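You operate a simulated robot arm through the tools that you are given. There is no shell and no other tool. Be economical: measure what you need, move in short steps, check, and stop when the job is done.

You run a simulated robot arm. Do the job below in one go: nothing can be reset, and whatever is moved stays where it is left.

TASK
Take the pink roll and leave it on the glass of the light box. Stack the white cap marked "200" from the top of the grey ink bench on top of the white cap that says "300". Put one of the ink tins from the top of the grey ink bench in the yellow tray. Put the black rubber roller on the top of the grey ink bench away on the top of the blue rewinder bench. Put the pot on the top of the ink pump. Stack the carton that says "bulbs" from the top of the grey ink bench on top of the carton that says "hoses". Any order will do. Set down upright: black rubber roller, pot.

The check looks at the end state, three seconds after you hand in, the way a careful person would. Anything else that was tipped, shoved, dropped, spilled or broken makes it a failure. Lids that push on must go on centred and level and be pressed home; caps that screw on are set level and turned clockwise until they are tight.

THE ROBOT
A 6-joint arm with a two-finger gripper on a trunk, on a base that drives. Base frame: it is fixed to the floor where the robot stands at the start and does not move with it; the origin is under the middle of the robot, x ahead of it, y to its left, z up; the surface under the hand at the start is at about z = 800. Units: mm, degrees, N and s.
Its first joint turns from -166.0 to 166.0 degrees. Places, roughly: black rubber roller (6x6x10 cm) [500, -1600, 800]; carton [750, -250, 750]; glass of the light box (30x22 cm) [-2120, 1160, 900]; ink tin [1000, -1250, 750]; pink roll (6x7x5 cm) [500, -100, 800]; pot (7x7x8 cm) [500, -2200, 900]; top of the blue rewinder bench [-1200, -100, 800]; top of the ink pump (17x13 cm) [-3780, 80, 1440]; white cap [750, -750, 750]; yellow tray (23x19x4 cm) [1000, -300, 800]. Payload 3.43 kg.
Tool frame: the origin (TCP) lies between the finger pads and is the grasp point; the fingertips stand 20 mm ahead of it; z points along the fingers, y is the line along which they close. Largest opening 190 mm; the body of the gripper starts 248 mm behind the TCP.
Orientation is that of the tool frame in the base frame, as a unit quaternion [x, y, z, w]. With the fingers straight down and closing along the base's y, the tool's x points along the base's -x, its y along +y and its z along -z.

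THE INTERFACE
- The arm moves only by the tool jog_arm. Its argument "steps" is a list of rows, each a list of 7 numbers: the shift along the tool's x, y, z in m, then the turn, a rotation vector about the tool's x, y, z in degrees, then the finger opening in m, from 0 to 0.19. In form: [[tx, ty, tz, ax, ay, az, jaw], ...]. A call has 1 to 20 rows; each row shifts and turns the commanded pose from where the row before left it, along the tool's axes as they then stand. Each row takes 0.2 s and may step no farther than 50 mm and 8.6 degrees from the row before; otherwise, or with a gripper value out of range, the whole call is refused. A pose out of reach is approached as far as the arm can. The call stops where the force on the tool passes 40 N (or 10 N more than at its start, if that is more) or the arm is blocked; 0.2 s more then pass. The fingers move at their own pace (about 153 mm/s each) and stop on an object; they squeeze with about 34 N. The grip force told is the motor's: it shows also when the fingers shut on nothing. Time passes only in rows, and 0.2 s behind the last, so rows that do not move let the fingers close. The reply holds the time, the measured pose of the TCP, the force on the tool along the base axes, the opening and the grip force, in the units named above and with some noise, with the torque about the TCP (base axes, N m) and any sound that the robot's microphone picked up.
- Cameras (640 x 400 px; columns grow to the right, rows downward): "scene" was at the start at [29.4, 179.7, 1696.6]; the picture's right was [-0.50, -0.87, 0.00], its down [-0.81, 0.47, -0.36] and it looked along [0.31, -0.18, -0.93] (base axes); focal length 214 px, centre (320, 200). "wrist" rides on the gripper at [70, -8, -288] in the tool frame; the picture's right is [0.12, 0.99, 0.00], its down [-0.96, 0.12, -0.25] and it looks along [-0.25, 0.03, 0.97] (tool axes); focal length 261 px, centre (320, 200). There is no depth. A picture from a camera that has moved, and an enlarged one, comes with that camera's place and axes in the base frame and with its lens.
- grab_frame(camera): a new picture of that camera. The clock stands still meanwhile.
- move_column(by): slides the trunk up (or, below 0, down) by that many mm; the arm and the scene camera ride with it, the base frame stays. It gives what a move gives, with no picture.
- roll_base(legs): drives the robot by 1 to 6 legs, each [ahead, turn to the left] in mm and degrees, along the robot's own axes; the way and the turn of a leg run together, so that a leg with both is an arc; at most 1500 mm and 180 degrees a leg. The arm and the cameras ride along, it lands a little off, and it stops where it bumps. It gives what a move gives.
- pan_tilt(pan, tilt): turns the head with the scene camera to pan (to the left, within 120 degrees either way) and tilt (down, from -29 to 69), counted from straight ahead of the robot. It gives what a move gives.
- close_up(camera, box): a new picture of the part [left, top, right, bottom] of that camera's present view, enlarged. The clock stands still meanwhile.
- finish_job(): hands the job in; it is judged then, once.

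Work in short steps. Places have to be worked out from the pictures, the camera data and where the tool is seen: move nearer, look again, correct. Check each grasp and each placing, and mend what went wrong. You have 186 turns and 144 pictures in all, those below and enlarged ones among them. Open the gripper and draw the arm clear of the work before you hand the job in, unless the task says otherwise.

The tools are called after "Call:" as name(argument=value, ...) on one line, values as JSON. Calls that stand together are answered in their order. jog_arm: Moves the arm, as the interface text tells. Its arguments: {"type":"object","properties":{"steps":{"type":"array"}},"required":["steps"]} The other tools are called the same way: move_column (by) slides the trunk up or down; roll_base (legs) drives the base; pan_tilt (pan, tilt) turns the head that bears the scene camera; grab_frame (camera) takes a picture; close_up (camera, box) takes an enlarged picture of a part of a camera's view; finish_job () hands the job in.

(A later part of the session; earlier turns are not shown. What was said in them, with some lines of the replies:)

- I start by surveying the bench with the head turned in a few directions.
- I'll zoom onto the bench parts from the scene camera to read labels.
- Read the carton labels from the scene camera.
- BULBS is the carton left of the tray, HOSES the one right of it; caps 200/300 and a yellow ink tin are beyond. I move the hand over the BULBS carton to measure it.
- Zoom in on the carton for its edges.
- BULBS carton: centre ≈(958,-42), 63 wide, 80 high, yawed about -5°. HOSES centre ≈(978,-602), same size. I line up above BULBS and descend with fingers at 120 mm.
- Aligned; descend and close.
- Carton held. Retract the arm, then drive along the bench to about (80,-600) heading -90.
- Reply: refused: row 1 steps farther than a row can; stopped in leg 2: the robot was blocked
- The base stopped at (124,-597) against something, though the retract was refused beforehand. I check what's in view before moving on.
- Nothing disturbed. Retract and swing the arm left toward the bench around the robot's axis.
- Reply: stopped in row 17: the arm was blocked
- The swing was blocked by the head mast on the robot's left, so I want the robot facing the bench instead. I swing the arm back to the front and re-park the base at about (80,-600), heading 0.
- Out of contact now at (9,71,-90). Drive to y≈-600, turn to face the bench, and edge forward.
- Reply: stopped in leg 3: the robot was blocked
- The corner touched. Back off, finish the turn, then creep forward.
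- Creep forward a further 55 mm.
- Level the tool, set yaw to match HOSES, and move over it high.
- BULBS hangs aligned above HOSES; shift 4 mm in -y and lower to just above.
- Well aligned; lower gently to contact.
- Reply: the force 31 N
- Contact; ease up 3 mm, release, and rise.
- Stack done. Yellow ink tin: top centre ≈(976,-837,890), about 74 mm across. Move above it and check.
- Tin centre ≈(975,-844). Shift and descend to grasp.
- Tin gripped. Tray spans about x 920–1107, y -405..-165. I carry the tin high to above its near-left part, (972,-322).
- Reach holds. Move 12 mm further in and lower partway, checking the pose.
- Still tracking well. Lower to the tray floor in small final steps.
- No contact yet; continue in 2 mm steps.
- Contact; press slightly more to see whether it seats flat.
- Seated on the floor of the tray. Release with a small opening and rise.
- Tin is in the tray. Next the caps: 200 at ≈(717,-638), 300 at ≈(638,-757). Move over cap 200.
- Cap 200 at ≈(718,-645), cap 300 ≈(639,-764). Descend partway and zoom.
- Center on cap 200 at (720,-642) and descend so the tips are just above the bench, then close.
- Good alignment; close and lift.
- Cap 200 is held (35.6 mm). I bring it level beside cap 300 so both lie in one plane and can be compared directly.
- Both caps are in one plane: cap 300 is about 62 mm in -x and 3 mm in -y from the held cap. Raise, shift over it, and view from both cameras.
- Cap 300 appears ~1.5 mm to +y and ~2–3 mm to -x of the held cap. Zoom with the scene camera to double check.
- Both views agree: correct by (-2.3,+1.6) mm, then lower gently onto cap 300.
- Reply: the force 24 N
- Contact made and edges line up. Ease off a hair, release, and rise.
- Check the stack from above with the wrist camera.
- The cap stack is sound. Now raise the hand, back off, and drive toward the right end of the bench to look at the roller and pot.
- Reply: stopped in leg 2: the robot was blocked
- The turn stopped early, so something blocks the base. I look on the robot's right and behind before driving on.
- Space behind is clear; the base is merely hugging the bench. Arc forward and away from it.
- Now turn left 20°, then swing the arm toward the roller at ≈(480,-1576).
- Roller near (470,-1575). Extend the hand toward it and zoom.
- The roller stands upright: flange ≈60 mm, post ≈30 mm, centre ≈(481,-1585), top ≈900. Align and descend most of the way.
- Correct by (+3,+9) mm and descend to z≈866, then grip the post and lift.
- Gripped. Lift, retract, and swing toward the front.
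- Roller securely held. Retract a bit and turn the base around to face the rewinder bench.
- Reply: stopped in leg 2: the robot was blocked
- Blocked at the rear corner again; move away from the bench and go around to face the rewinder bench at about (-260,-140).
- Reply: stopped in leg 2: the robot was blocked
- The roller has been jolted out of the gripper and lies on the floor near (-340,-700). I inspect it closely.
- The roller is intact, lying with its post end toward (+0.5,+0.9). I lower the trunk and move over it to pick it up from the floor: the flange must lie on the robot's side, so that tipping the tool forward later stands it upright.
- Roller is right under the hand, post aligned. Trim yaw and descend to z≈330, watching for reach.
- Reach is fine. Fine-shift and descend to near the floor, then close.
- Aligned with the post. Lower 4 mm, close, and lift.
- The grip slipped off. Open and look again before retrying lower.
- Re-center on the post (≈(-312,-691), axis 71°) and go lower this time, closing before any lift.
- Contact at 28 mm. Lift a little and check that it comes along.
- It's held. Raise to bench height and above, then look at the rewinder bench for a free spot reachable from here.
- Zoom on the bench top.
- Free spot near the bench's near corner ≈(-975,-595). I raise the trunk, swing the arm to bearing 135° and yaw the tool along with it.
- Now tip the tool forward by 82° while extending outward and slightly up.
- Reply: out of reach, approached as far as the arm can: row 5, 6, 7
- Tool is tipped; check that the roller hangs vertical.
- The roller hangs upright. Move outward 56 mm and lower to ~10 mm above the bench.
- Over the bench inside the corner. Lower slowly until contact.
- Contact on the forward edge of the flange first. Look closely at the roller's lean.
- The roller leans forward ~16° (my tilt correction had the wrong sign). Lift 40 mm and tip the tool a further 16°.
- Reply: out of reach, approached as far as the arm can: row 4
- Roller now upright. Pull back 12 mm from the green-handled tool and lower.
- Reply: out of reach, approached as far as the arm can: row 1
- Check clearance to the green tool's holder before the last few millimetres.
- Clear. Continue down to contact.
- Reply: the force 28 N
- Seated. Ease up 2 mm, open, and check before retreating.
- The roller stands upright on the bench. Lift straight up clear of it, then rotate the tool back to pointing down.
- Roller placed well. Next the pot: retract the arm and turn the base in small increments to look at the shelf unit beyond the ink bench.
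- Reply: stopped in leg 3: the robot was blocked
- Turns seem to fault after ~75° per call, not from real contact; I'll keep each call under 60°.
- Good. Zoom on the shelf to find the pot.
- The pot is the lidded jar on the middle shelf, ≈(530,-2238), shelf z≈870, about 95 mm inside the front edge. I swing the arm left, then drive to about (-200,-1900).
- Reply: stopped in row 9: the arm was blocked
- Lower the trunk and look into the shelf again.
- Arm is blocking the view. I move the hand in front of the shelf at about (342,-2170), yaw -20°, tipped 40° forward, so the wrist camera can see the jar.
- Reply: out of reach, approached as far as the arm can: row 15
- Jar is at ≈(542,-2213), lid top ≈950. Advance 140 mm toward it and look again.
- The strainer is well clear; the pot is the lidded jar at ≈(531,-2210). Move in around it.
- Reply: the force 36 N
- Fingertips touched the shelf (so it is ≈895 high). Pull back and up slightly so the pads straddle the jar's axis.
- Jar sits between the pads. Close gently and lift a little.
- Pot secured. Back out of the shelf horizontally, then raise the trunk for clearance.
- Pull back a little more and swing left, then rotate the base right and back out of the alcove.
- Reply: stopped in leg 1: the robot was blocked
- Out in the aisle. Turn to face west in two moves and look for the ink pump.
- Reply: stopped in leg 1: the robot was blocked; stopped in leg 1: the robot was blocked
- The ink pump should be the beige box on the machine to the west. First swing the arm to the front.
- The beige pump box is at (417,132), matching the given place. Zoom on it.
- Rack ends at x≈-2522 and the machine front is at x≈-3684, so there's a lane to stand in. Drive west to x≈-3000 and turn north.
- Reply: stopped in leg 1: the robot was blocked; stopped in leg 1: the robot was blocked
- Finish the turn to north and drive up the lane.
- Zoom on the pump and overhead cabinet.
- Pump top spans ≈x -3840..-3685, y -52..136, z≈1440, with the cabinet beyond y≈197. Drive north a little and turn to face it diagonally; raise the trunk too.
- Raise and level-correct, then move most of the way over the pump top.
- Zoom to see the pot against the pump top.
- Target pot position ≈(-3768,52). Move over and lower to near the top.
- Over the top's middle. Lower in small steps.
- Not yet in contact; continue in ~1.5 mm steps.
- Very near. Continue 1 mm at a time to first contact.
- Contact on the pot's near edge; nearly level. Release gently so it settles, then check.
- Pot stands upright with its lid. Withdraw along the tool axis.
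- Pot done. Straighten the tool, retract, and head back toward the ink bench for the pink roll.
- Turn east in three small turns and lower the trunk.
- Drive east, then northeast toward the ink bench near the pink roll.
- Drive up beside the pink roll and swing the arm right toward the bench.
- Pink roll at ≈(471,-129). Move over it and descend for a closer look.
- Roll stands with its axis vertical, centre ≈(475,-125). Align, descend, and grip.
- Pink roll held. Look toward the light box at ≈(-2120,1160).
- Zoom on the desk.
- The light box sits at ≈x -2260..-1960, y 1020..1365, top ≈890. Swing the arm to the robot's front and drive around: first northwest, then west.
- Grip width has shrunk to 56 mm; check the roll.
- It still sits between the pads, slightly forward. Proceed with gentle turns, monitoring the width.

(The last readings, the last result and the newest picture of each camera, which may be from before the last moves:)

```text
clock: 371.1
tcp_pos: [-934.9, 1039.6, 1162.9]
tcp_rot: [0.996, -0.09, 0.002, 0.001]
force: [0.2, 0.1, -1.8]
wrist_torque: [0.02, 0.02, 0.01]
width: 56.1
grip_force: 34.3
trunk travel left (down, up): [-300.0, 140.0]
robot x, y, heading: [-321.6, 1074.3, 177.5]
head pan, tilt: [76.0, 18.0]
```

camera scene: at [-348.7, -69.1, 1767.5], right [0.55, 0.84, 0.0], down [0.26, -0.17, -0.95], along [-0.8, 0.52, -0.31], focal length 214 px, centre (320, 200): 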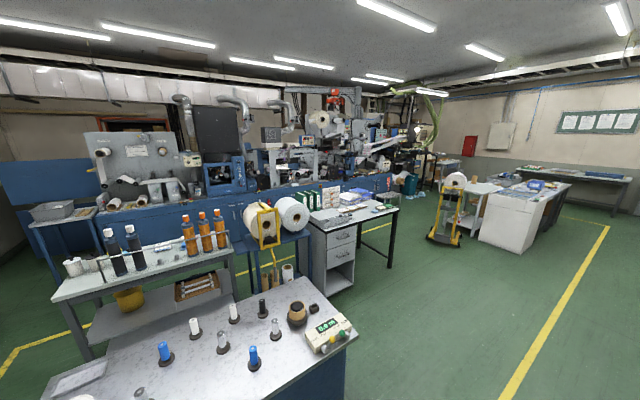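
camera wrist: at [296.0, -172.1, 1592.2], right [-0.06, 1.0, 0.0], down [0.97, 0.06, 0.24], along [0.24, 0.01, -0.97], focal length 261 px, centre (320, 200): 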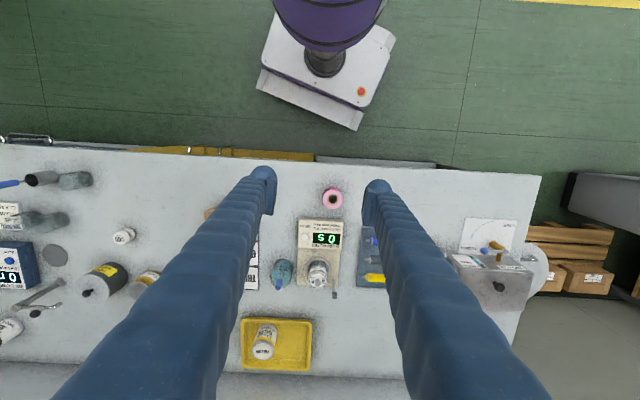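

Stable. Drive west about 1000 mm to the desk.

Call:
roll_base(legs=[[500, 0], [480, 0]])

Call:
grab_frame(camera="wrist")

Call:
pan_tilt(pan=0, tilt=40)

Call:
grab_frame(camera="scene")

```text
clock: 378.3
tcp_pos: [-1909.2, 1109.1, 1162.0]
tcp_rot: [0.995, -0.101, 0.003, 0.002]
force: [-0.1, 0.4, -0.2]
wrist_torque: [0.01, -0.05, 0.02]
width: 56.0
grip_force: 34.0
trunk travel left (down, up): [-300.0, 140.0]
robot x, y, heading: [-1292.7, 1131.1, 176.3]
head pan, tilt: [76.0, 18.0]
```

```text
31 pictures are left
camera wrist: at [-1839.9, 1103.2, 1451.3], right [-0.08, -1.0, 0.0], down [-0.97, 0.08, 0.24], along [-0.24, 0.02, -0.97], focal length 261 px, centre (320, 200)
```

wrist: 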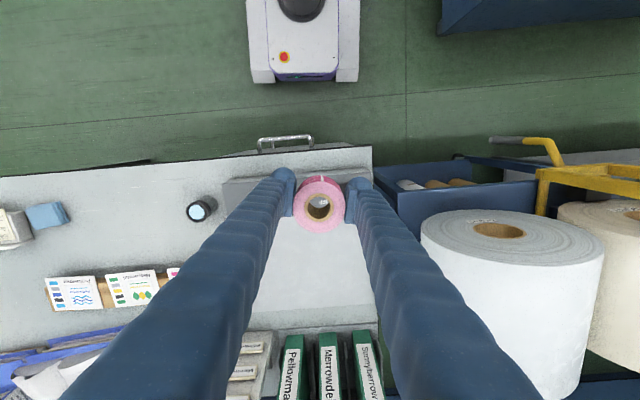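

```text
clock: 379.8
tcp_pos: [-1909.1, 1107.4, 1164.5]
tcp_rot: [0.995, -0.101, 0.002, 0.002]
force: [-0.4, -0.8, -1.8]
wrist_torque: [0.02, -0.03, -0.02]
width: 56.0
grip_force: 34.0
trunk travel left (down, up): [-300.0, 140.0]
robot x, y, heading: [-1294.4, 1127.1, 176.1]
head pan, tilt: [0.0, 40.0]
```

```text
30 pictures are left
camera scene: at [-1373.3, 923.8, 1732.8], right [0.07, 1.0, 0.0], down [0.64, -0.04, -0.77], along [-0.76, 0.05, -0.64], focal length 214 px, centre (320, 200)
```

scene: 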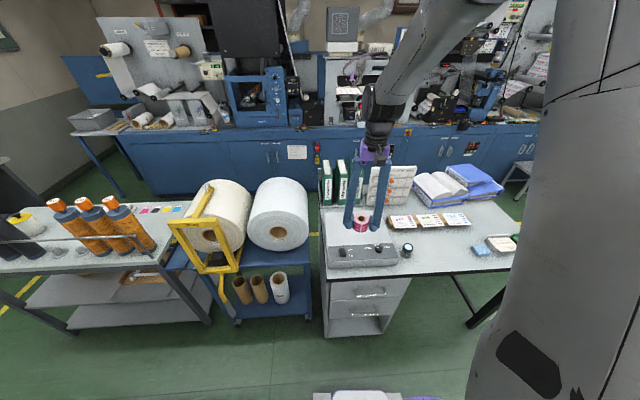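

Zoom on the light box from the scene camera.

Call:
close_up(camera="scene", box=[310, 190, 430, 275])

```text
4.71 times, centred on (370, 232) of scene
camera zoom: at [-1373.3, 923.8, 1732.8], right [0.07, 1.0, 0.0], down [0.64, -0.04, -0.77], along [-0.76, 0.05, -0.64], focal length 1009 px, centre (85, 47)
```

zoom: 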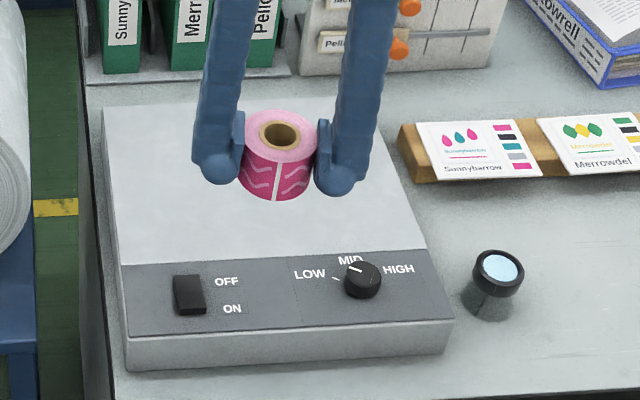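

Glass spans x -2255..-2020, y 1005..1330. Move over its middle and descend partway.

Call:
jog_arm(steps=[[-0.0427, -0.0029, 0.01, 0, 0, 0, 0.0], [-0.0427, -0.0029, 0.02, 0, 0, 0, 0.0], [-0.0427, -0.0029, 0.02, 0, 0, 0, 0.0], [-0.0427, -0.0029, 0.02, 0, 0, 0, 0.0], [-0.0427, -0.0029, 0.02, 0, 0, 0, 0.0], [0, 0, 0.05, 0, 0, 0, 0.0], [0, 0, 0.04, 0, 0, 0, 0.0]])

Call:
close_up(camera="scene", box=[310, 190, 430, 275])

```text
clock: 381.4
tcp_pos: [-2112.5, 1162.1, 984.4]
tcp_rot: [0.995, -0.101, 0.003, 0.002]
force: [0.0, -0.1, -1.7]
wrist_torque: [-0.01, -0.05, -0.02]
width: 55.6
grip_force: 34.0
trunk travel left (down, up): [-300.0, 140.0]
robot x, y, heading: [-1291.7, 1128.6, 176.3]
head pan, tilt: [0.0, 40.0]
```

```text
4.71 times, centred on (370, 232) of scene
camera zoom: at [-1375.5, 924.0, 1732.6], right [0.07, 1.0, 0.0], down [0.64, -0.04, -0.76], along [-0.76, 0.05, -0.64], focal length 1009 px, centre (85, 47)
```

zoom: 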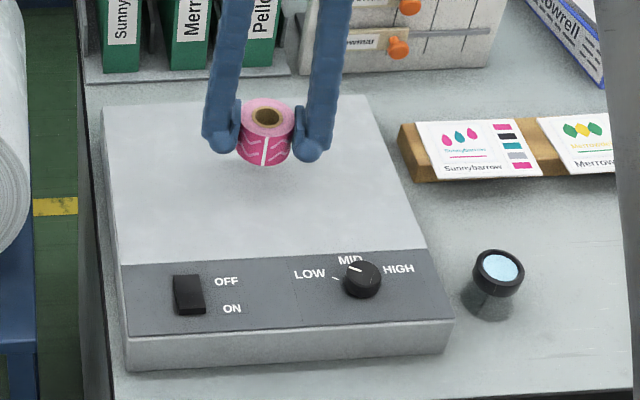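

Lower toward the glass in decreasing steps.

Call:
jog_arm(steps=[[0, 0, 0.03, 0, 0, 0, 0.0], [0, 0, 0.01, 0, 0, 0, 0.0], [0, 0, 0.005, 0, 0, 0, 0.0], [0, 0, 0.003, 0, 0, 0, 0.0], [0, 0, 0.003, 0, 0, 0, 0.0], [0, 0, 0.003, 0, 0, 0, 0.0]])

```text
clock: 382.8
tcp_pos: [-2115.3, 1164.1, 931.2]
tcp_rot: [0.995, -0.101, 0.0, 0.001]
force: [-3.8, -9.5, 30.0]
wrist_torque: [0.08, -0.01, 0.03]
width: 57.0
grip_force: 33.7
trunk travel left (down, up): [-300.0, 140.0]
robot x, y, heading: [-1291.4, 1127.8, 176.3]
head pan, tilt: [0.0, 40.0]
```

Contact. Ease up, release, and rise.

Call:
jog_arm(steps=[[0, 0, -0.003, 0, 0, 0, 0.0], [0, 0, 0, 0, 0, 0, 0.07], [0, 0, 0, 0, 0, 0, 0.09], [0, 0, -0.04, 0, 0, 0, 0.1], [0, 0, -0.05, 0, 0, 0, 0.1], [0, 0, -0.05, 0, 0, 0, 0.1], [0, 0, -0.05, 0, 0, 0, 0.1]])

Call:
close_up(camera="scene", box=[310, 190, 430, 275])

```text
clock: 384.4
tcp_pos: [-2115.0, 1167.4, 1124.3]
tcp_rot: [0.995, -0.101, 0.001, 0.002]
force: [-0.3, 0.4, 0.6]
wrist_torque: [0.04, 0.05, 0.02]
width: 100.1
grip_force: 0.1
trunk travel left (down, up): [-300.0, 140.0]
robot x, y, heading: [-1291.2, 1128.8, 176.1]
head pan, tilt: [0.0, 40.0]
```

```text
4.71 times, centred on (370, 232) of scene
camera zoom: at [-1372.6, 923.9, 1732.8], right [0.07, 1.0, 0.0], down [0.64, -0.04, -0.77], along [-0.76, 0.05, -0.64], focal length 1009 px, centre (85, 47)
```

zoom: 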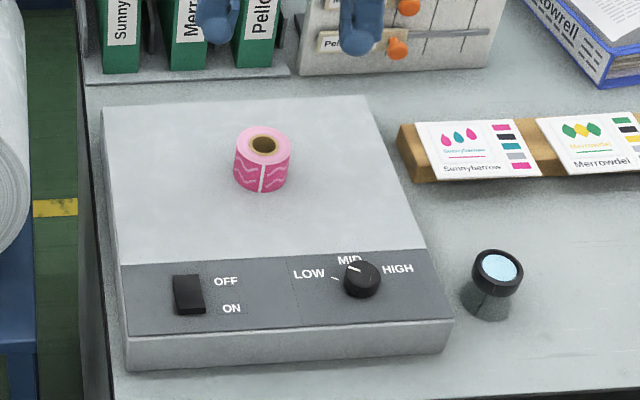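

Pink roll is on the glass. Retract the arm clear and take a final look at the roller on the rewinder bench.

Call:
jog_arm(steps=[[0.045, 0, -0.01, 0, 0, 0, 0.1], [0.045, 0, -0.01, 0, 0, 0, 0.1], [0.045, 0, -0.01, 0, 0, 0, 0.1], [0.045, 0, -0.01, 0, 0, 0, 0.1], [0.045, 0, -0.01, 0, 0, 0, 0.1], [0.045, 0, 0, 0, 0, 0, 0.1]])

Call:
pan_tilt(pan=108, tilt=20)

Call:
close_up(camera="scene", box=[220, 150, 420, 275])

```text
clock: 385.8
tcp_pos: [-1853.2, 1114.1, 1177.5]
tcp_rot: [0.995, -0.101, 0.001, 0.0]
force: [0.4, 0.2, 0.4]
wrist_torque: [0.01, 0.05, 0.01]
width: 100.0
grip_force: 0.0
trunk travel left (down, up): [-300.0, 140.0]
robot x, y, heading: [-1291.7, 1129.1, 176.2]
head pan, tilt: [0.0, 40.0]
```

```text
clock: 387.6
tcp_pos: [-1855.1, 1113.5, 1176.7]
tcp_rot: [0.995, -0.101, 0.002, 0.002]
force: [0.9, 0.7, -0.4]
wrist_torque: [0.0, -0.01, 0.01]
width: 99.9
grip_force: 0.0
trunk travel left (down, up): [-300.0, 140.0]
robot x, y, heading: [-1291.8, 1126.7, 176.5]
head pan, tilt: [108.0, 20.0]
```

```text
3.20 times, centred on (320, 212) of scene
camera zoom: at [-1265.4, 828.0, 1764.2], right [-0.97, -0.25, 0.0], down [-0.08, 0.33, -0.94], along [0.23, -0.91, -0.34], focal length 686 px, centre (320, 160)
```

zoom: 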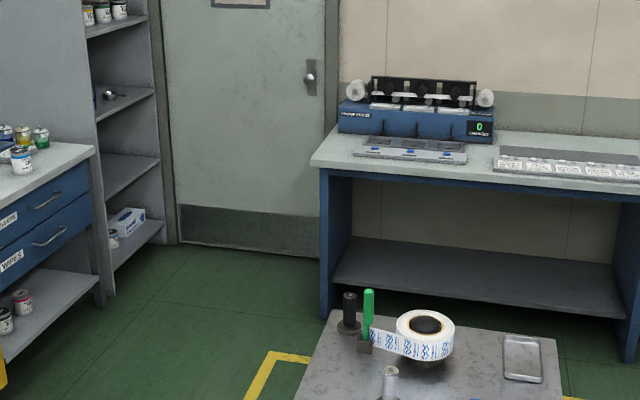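

Everything is placed: the roller stands upright on the rewinder bench, the arm is clear and the gripper is open. Handing in.

Call:
finish_job()

```text
The job is handed in.
```

I finished all six placements and handed the job in, but I dropped the black rubber roller on the floor along the way. The base jolted during a turn. I picked the roller up, it looked undamaged in the close-up, and it now stands upright near the corner of the blue rewinder bench.

- **Pink roll:** it stands on the glass of the light box.
- **Caps:** the "200" cap is stacked on the "300" cap, centred to within a millimetre or two.
- **Ink tin:** the yellow ink tin is upright in the yellow tray.
- **Pot:** it stands upright on top of the ink pump, with its lid still on.
- **Cartons:** "bulbs" is stacked on "hoses".

I last checked the carton stack right after placing it. I saw the caps and the tin again when I came back for the pink roll. I did not look at the ink bench after that.
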